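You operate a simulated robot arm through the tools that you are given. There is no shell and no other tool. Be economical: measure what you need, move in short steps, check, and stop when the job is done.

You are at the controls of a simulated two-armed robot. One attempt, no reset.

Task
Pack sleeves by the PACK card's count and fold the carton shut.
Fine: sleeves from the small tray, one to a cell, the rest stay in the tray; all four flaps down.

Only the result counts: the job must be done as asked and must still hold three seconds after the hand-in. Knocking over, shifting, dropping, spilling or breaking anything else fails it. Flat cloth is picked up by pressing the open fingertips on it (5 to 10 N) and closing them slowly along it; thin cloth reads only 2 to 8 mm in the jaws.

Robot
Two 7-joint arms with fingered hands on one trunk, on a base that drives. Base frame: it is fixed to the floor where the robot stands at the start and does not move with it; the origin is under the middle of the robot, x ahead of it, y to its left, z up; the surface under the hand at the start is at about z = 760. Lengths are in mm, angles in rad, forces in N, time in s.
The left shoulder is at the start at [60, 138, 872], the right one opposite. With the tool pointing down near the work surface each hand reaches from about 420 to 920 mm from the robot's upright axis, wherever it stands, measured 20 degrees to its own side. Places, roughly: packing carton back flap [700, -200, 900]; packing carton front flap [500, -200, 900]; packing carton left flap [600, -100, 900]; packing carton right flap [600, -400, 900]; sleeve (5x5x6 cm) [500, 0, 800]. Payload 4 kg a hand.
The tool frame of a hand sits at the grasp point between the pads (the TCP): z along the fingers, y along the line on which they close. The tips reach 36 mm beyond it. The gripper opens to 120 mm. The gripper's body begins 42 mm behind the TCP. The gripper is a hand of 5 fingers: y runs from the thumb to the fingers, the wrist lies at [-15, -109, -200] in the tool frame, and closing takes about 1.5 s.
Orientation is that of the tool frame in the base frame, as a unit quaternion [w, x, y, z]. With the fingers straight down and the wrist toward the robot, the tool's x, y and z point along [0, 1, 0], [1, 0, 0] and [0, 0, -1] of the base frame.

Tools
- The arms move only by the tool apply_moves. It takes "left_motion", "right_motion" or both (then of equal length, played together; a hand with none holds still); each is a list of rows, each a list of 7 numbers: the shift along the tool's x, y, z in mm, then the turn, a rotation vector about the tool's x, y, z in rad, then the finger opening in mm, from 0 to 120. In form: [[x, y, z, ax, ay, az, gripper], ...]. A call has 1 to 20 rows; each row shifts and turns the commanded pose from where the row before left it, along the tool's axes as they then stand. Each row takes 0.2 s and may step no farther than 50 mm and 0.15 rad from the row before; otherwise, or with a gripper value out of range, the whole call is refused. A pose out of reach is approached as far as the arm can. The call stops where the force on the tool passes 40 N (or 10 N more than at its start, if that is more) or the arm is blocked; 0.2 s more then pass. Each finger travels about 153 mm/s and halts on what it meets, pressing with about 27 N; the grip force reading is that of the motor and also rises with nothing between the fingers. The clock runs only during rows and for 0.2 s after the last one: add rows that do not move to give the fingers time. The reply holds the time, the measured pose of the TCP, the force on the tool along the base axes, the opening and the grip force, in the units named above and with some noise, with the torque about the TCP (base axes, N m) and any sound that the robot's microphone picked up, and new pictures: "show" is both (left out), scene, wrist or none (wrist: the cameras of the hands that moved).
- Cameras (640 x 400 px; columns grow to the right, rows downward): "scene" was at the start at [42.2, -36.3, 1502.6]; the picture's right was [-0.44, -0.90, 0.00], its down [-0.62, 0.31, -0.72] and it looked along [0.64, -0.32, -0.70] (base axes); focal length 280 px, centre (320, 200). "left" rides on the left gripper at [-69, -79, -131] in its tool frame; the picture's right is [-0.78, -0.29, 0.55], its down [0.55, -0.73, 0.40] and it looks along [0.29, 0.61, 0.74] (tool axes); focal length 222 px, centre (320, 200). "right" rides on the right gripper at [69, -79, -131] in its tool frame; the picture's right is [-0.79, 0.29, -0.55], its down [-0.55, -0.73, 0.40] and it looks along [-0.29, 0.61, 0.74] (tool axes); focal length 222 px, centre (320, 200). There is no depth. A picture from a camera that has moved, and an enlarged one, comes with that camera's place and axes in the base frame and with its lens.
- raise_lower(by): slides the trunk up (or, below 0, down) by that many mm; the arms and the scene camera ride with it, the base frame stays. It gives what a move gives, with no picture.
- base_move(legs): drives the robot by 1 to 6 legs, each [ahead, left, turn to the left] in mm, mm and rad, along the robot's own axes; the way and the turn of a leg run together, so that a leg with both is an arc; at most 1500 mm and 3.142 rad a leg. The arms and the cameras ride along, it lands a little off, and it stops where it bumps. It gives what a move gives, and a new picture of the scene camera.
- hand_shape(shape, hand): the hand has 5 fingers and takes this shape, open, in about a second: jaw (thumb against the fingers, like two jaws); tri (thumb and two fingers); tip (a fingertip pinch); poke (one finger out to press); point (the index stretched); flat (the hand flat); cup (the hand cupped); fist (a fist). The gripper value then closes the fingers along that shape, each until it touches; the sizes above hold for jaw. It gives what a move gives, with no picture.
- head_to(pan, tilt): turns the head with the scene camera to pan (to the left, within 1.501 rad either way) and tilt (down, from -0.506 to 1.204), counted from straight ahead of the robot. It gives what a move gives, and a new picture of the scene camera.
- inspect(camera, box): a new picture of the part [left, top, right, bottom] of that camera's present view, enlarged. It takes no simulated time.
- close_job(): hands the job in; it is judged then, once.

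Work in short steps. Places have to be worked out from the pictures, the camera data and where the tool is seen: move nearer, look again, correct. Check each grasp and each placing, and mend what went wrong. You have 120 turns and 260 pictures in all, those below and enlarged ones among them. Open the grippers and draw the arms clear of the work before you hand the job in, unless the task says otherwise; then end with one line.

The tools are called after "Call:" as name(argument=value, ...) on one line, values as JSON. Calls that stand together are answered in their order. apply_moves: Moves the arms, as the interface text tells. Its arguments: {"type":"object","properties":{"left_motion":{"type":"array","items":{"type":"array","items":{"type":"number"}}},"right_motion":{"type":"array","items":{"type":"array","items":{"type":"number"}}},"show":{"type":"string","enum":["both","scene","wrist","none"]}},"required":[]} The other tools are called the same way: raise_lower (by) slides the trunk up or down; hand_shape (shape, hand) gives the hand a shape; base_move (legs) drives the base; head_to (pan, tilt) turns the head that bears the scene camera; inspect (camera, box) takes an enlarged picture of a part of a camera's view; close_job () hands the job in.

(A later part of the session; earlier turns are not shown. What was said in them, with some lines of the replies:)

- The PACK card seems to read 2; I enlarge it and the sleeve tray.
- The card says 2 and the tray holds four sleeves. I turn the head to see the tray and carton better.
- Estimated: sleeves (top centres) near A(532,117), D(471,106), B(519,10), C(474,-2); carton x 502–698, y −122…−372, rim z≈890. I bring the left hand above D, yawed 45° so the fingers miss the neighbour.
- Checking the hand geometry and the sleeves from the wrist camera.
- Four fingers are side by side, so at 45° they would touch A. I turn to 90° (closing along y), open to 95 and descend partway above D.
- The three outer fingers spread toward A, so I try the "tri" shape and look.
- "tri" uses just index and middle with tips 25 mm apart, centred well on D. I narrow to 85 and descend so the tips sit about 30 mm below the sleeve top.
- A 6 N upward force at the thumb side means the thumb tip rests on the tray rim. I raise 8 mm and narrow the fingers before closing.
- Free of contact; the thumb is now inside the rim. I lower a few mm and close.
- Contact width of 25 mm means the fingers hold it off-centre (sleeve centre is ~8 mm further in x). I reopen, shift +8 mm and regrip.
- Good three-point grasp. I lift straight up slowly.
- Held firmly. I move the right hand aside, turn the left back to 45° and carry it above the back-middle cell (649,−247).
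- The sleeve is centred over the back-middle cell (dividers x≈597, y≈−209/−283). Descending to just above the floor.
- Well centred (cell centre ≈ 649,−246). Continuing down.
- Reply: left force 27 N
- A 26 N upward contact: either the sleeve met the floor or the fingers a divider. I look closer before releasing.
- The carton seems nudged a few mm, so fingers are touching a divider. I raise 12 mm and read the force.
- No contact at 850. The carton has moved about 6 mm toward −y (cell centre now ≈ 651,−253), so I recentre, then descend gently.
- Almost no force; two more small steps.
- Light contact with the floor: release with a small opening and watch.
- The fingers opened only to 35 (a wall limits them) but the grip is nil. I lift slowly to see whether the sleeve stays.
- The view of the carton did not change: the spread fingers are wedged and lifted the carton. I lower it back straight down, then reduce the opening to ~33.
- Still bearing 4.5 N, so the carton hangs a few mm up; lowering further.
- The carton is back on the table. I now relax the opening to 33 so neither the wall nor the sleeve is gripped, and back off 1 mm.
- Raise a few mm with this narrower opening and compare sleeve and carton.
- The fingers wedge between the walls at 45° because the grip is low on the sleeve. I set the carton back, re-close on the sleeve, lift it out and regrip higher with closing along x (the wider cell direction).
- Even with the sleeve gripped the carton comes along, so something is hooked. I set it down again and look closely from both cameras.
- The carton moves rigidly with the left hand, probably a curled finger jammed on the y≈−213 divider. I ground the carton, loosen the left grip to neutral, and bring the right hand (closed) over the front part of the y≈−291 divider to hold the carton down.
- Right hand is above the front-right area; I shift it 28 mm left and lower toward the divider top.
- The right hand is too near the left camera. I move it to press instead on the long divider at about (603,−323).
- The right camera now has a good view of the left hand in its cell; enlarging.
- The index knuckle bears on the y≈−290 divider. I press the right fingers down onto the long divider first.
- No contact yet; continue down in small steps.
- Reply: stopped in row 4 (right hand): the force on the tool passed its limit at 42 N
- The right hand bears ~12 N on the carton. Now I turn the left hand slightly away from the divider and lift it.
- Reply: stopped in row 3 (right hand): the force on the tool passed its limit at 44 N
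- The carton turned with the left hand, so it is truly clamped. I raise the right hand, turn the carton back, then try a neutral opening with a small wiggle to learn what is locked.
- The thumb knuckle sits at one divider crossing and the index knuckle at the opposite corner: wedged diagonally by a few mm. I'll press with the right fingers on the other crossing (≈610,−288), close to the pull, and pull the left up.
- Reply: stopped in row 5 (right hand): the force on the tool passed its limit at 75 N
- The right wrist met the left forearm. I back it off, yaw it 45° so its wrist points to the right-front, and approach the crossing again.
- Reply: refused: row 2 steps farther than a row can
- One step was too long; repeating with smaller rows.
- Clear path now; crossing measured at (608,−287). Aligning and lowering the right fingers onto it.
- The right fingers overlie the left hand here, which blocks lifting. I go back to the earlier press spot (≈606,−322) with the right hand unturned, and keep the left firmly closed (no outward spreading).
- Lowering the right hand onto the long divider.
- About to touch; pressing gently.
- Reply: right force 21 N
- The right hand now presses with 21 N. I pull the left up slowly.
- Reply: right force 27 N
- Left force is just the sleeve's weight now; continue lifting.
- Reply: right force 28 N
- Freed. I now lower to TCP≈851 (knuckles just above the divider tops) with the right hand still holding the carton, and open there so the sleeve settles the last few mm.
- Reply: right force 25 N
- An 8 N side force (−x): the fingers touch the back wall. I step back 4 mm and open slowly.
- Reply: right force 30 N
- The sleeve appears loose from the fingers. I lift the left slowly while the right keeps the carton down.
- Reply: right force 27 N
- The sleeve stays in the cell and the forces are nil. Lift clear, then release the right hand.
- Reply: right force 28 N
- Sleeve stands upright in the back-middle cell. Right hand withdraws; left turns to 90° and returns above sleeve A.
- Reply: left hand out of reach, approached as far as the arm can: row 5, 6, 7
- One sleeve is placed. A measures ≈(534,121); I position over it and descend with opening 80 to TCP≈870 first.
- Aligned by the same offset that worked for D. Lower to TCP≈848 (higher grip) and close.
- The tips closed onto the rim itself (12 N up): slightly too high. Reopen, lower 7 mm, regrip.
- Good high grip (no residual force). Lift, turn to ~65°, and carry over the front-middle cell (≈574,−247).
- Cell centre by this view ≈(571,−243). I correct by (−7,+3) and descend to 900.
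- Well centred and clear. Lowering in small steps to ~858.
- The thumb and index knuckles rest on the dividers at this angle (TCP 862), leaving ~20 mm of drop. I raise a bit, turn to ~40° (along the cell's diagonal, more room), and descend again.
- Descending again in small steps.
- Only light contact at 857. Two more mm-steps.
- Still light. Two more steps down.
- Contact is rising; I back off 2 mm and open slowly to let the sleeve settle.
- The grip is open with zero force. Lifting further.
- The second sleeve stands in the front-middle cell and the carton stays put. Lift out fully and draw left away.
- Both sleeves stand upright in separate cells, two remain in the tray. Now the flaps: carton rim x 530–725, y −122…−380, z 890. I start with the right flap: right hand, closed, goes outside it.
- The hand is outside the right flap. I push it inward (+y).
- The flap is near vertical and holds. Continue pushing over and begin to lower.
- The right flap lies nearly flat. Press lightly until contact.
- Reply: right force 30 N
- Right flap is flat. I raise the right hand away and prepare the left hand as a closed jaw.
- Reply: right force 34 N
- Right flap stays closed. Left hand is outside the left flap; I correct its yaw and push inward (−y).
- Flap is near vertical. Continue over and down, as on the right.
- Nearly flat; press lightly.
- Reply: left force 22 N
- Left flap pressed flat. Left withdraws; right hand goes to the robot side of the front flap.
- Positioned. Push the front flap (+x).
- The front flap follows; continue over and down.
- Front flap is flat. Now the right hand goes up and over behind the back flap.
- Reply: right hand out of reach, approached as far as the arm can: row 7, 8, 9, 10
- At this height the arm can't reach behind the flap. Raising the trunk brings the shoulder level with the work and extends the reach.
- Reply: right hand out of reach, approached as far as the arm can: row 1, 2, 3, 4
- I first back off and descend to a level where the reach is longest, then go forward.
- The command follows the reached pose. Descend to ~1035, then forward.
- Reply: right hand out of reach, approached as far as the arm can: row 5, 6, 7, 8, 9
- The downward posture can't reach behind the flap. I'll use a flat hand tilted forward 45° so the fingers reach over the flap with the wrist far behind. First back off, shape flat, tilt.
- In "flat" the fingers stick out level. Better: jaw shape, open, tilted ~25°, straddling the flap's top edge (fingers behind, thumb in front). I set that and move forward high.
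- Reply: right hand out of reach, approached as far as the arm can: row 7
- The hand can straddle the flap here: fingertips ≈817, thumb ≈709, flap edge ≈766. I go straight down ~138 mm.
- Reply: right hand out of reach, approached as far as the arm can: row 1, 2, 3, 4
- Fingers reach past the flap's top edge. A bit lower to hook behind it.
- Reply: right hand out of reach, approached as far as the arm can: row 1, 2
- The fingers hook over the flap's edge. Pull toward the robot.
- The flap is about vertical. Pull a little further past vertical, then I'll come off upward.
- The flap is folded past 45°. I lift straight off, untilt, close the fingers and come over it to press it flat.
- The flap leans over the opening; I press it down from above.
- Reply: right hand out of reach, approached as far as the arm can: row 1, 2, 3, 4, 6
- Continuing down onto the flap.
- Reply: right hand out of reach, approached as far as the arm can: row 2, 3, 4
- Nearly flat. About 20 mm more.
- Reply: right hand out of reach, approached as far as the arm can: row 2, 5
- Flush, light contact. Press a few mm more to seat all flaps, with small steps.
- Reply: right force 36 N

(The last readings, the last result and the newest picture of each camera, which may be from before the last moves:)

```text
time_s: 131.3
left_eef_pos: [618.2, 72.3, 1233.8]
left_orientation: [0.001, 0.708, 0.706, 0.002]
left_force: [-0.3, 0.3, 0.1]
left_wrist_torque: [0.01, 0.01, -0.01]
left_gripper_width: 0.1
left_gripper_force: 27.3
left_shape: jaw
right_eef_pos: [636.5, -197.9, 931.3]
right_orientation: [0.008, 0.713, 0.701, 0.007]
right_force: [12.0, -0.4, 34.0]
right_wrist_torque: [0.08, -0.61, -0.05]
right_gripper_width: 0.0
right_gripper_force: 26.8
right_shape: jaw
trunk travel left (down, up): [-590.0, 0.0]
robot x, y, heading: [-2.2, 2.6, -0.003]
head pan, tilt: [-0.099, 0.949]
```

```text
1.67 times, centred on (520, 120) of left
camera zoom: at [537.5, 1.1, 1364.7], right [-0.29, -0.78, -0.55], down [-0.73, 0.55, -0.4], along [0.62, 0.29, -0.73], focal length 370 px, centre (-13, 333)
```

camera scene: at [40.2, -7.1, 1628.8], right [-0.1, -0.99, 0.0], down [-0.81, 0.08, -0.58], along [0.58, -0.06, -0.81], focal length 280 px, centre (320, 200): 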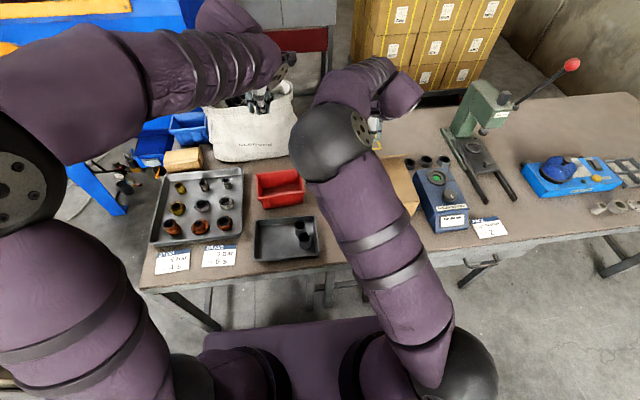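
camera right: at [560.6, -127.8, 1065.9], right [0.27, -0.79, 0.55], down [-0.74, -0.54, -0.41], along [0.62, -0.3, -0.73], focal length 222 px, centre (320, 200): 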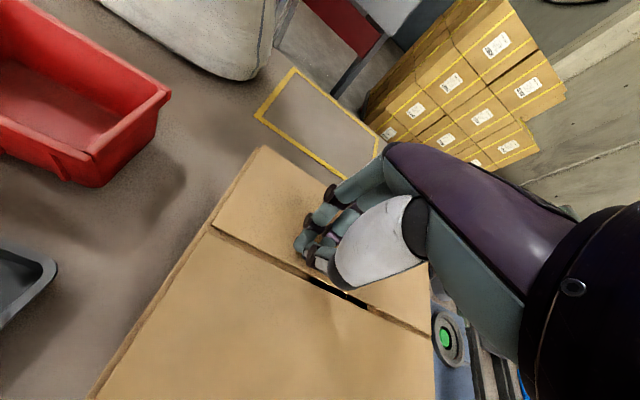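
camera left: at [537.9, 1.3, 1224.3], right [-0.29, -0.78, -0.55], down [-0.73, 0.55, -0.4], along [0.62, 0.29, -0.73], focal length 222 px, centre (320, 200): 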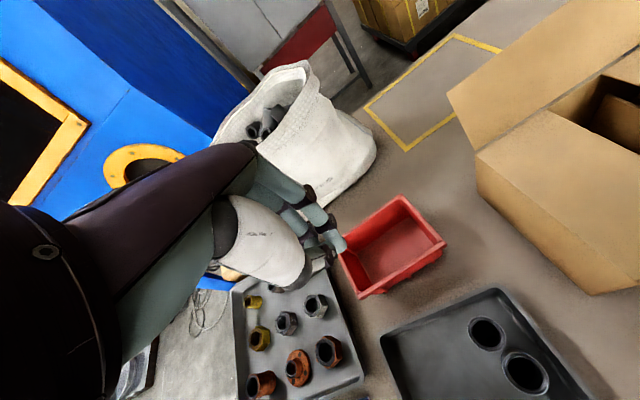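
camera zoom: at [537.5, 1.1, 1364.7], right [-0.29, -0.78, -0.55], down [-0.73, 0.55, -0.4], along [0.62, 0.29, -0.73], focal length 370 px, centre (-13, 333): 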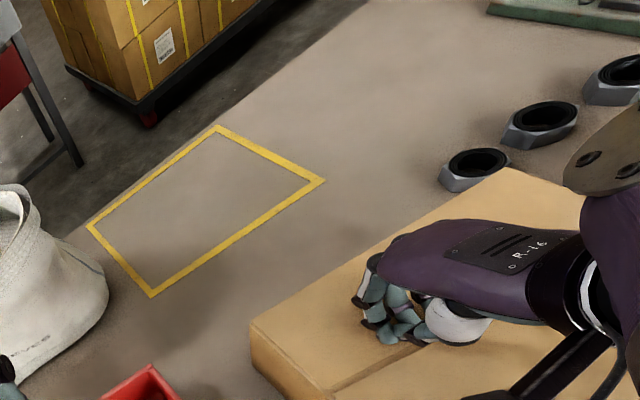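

All four flaps are down (34 N seating press). I lift the right hand, retreat to the right, open the grippers and check.

Call:
apply_moves(right_motion=[[0, 0, -10, 0, 0, 0, 0], [0, 0, -30, 0, 0, 0, 0], [0, -10, -40, 0, 0, 0, 0], [0, -20, -40, 0, 0, 0, 0], [0, -40, -20, 0, 0, 0, 0], [-45, -10, 0, 0, 0, 0, 40], [-45, -10, 0, 0, 0, 0, 80], [-45, -10, 0, 0, 0, 0, 120], [-45, 0, 0, 0, 0, 0, 120], [-45, 0, 0, 0, 0, 0, 120], [-45, 0, 0, 0, 0, 0, 120], [0, 0, 0, 0, 0, 0, 120]], left_motion=[[0, 0, 0, 0, 0, 0, 40], [0, 0, 0, 0, 0, 0, 80], [0, 0, 0, 0, 0, 0, 120], [0, 0, 0, 0, 0, 0, 120], [0, 0, 0, 0, 0, 0, 120], [0, 0, 0, 0, 0, 0, 120], [0, 0, 0, 0, 0, 0, 120], [0, 0, 0, 0, 0, 0, 120], [0, 0, 0, 0, 0, 0, 120], [0, 0, 0, 0, 0, 0, 120], [0, 0, 0, 0, 0, 0, 120], [0, 0, 0, 0, 0, 0, 120]])

Call:
inspect(camera="scene", box=[230, 100, 500, 270])

Call:
inspect(camera="left", box=[380, 0, 640, 260])

```text
time_s: 133.9
left_eef_pos: [619.8, 70.7, 1233.4]
left_orientation: [-0.001, 0.707, 0.707, 0.002]
left_force: [0.4, 0.8, 0.1]
left_wrist_torque: [-0.01, -0.04, 0.01]
left_gripper_width: 119.6
left_gripper_force: 0.1
left_shape: jaw
right_eef_pos: [535.9, -352.5, 1072.5]
right_orientation: [0.004, 0.713, 0.701, 0.005]
right_force: [-0.2, 0.3, 0.4]
right_wrist_torque: [0.03, 0.0, -0.02]
right_gripper_width: 119.7
right_gripper_force: 0.0
right_shape: jaw
right hand out of reach, approached as far as the arm can: row 9, 10, 11
trunk travel left (down, up): [-590.0, 0.0]
robot x, y, heading: [0.4, 0.7, 0.001]
head pan, tilt: [-0.099, 0.949]
camera scene: at [40.8, -7.8, 1628.7], right [-0.1, -0.99, 0.0], down [-0.81, 0.08, -0.58], along [0.58, -0.06, -0.81], focal length 280 px, centre (320, 200)
camera right: at [456.8, -282.0, 1203.3], right [0.27, -0.79, 0.55], down [-0.74, -0.54, -0.41], along [0.62, -0.3, -0.73], focal length 222 px, centre (320, 200)
camera left: at [538.7, -0.1, 1363.8], right [-0.29, -0.78, -0.55], down [-0.73, 0.55, -0.4], along [0.61, 0.29, -0.73], focal length 222 px, centre (320, 200)
```

scene: 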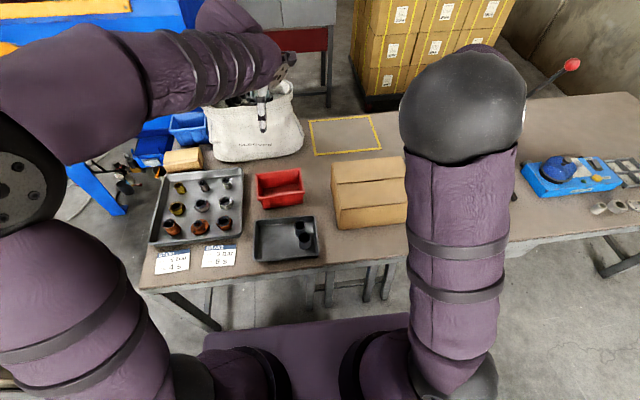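
right: 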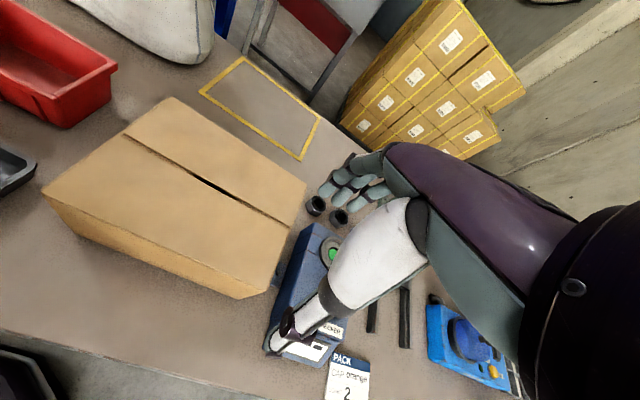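
left: 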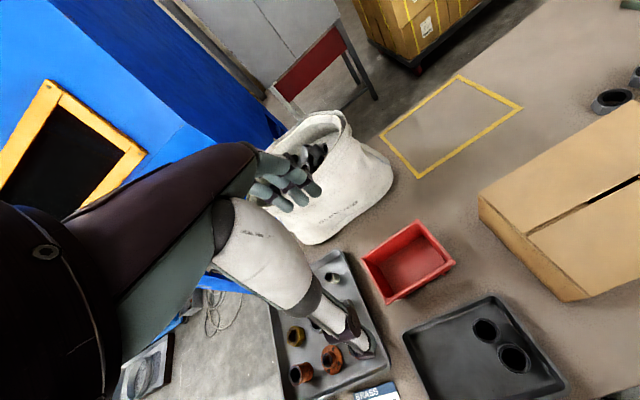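

```text
2.35 times, centred on (365, 185) of scene
camera zoom: at [40.8, -7.8, 1628.7], right [-0.1, -0.99, 0.0], down [-0.81, 0.08, -0.58], along [0.58, -0.06, -0.81], focal length 659 px, centre (214, 235)
```

zoom: 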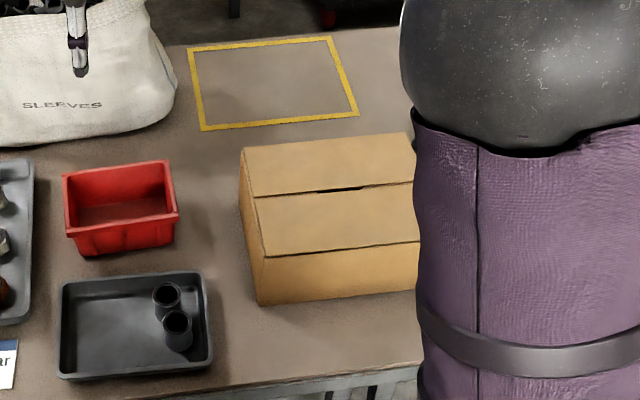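

```text
1.54 times, centred on (510, 130) of left
camera zoom: at [538.7, -0.1, 1363.8], right [-0.29, -0.78, -0.55], down [-0.73, 0.55, -0.4], along [0.61, 0.29, -0.73], focal length 342 px, centre (28, 308)
```

zoom: 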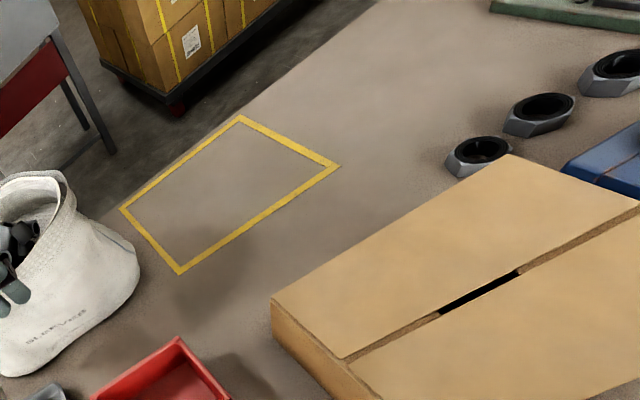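

The carton is shut with all flaps flat, two sleeves left in the tray, surroundings intact. I raise the right hand clear.

Call:
apply_moves(right_motion=[[0, -20, -35, 0, 0, 0, 120], [0, -20, -35, 0, 0, 0, 120], [0, -20, -30, 0, 0, 0, 120], [0, 0, 0, 0, 0, 0, 120]], show="wrist")

```text
time_s: 134.9
left_eef_pos: [620.1, 70.2, 1232.9]
left_orientation: [0.0, 0.707, 0.707, 0.002]
left_force: [-0.2, 0.6, 0.9]
left_wrist_torque: [-0.01, 0.0, -0.01]
left_gripper_width: 119.7
left_gripper_force: 0.0
left_shape: jaw
right_eef_pos: [475.2, -352.5, 1173.0]
right_orientation: [0.002, 0.713, 0.701, 0.005]
right_force: [0.5, -0.8, 0.9]
right_wrist_torque: [-0.01, 0.01, 0.0]
right_gripper_width: 119.8
right_gripper_force: 0.1
right_shape: jaw
trunk travel left (down, up): [-590.0, 0.0]
robot x, y, heading: [0.2, -2.7, 0.004]
head pan, tilt: [-0.099, 0.949]
camera right: at [397.2, -281.1, 1303.1], right [0.27, -0.79, 0.55], down [-0.74, -0.54, -0.41], along [0.61, -0.29, -0.73], focal length 222 px, centre (320, 200)
```

right: 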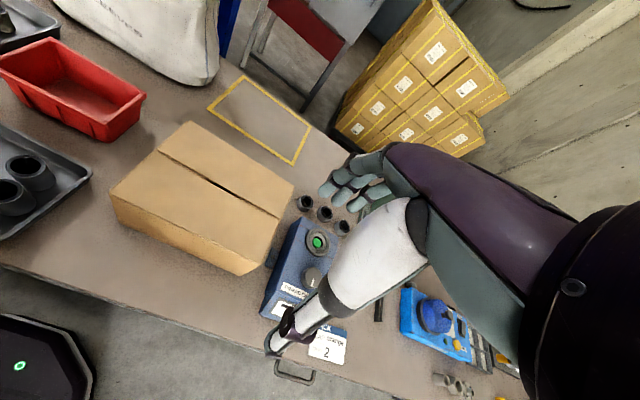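

Everything is in place and the arms are clear; handing in.

Call:
close_job()

```text
The job is handed in.
```

I packed two sleeves, the count on the PACK card, in separate cells and left the other two in the tray. All four carton flaps are down. While I was placing the first sleeve, the hand wedged in the dividers and lifted the carton briefly, so the carton now sits a few centimetres further back and turned by a few degrees.
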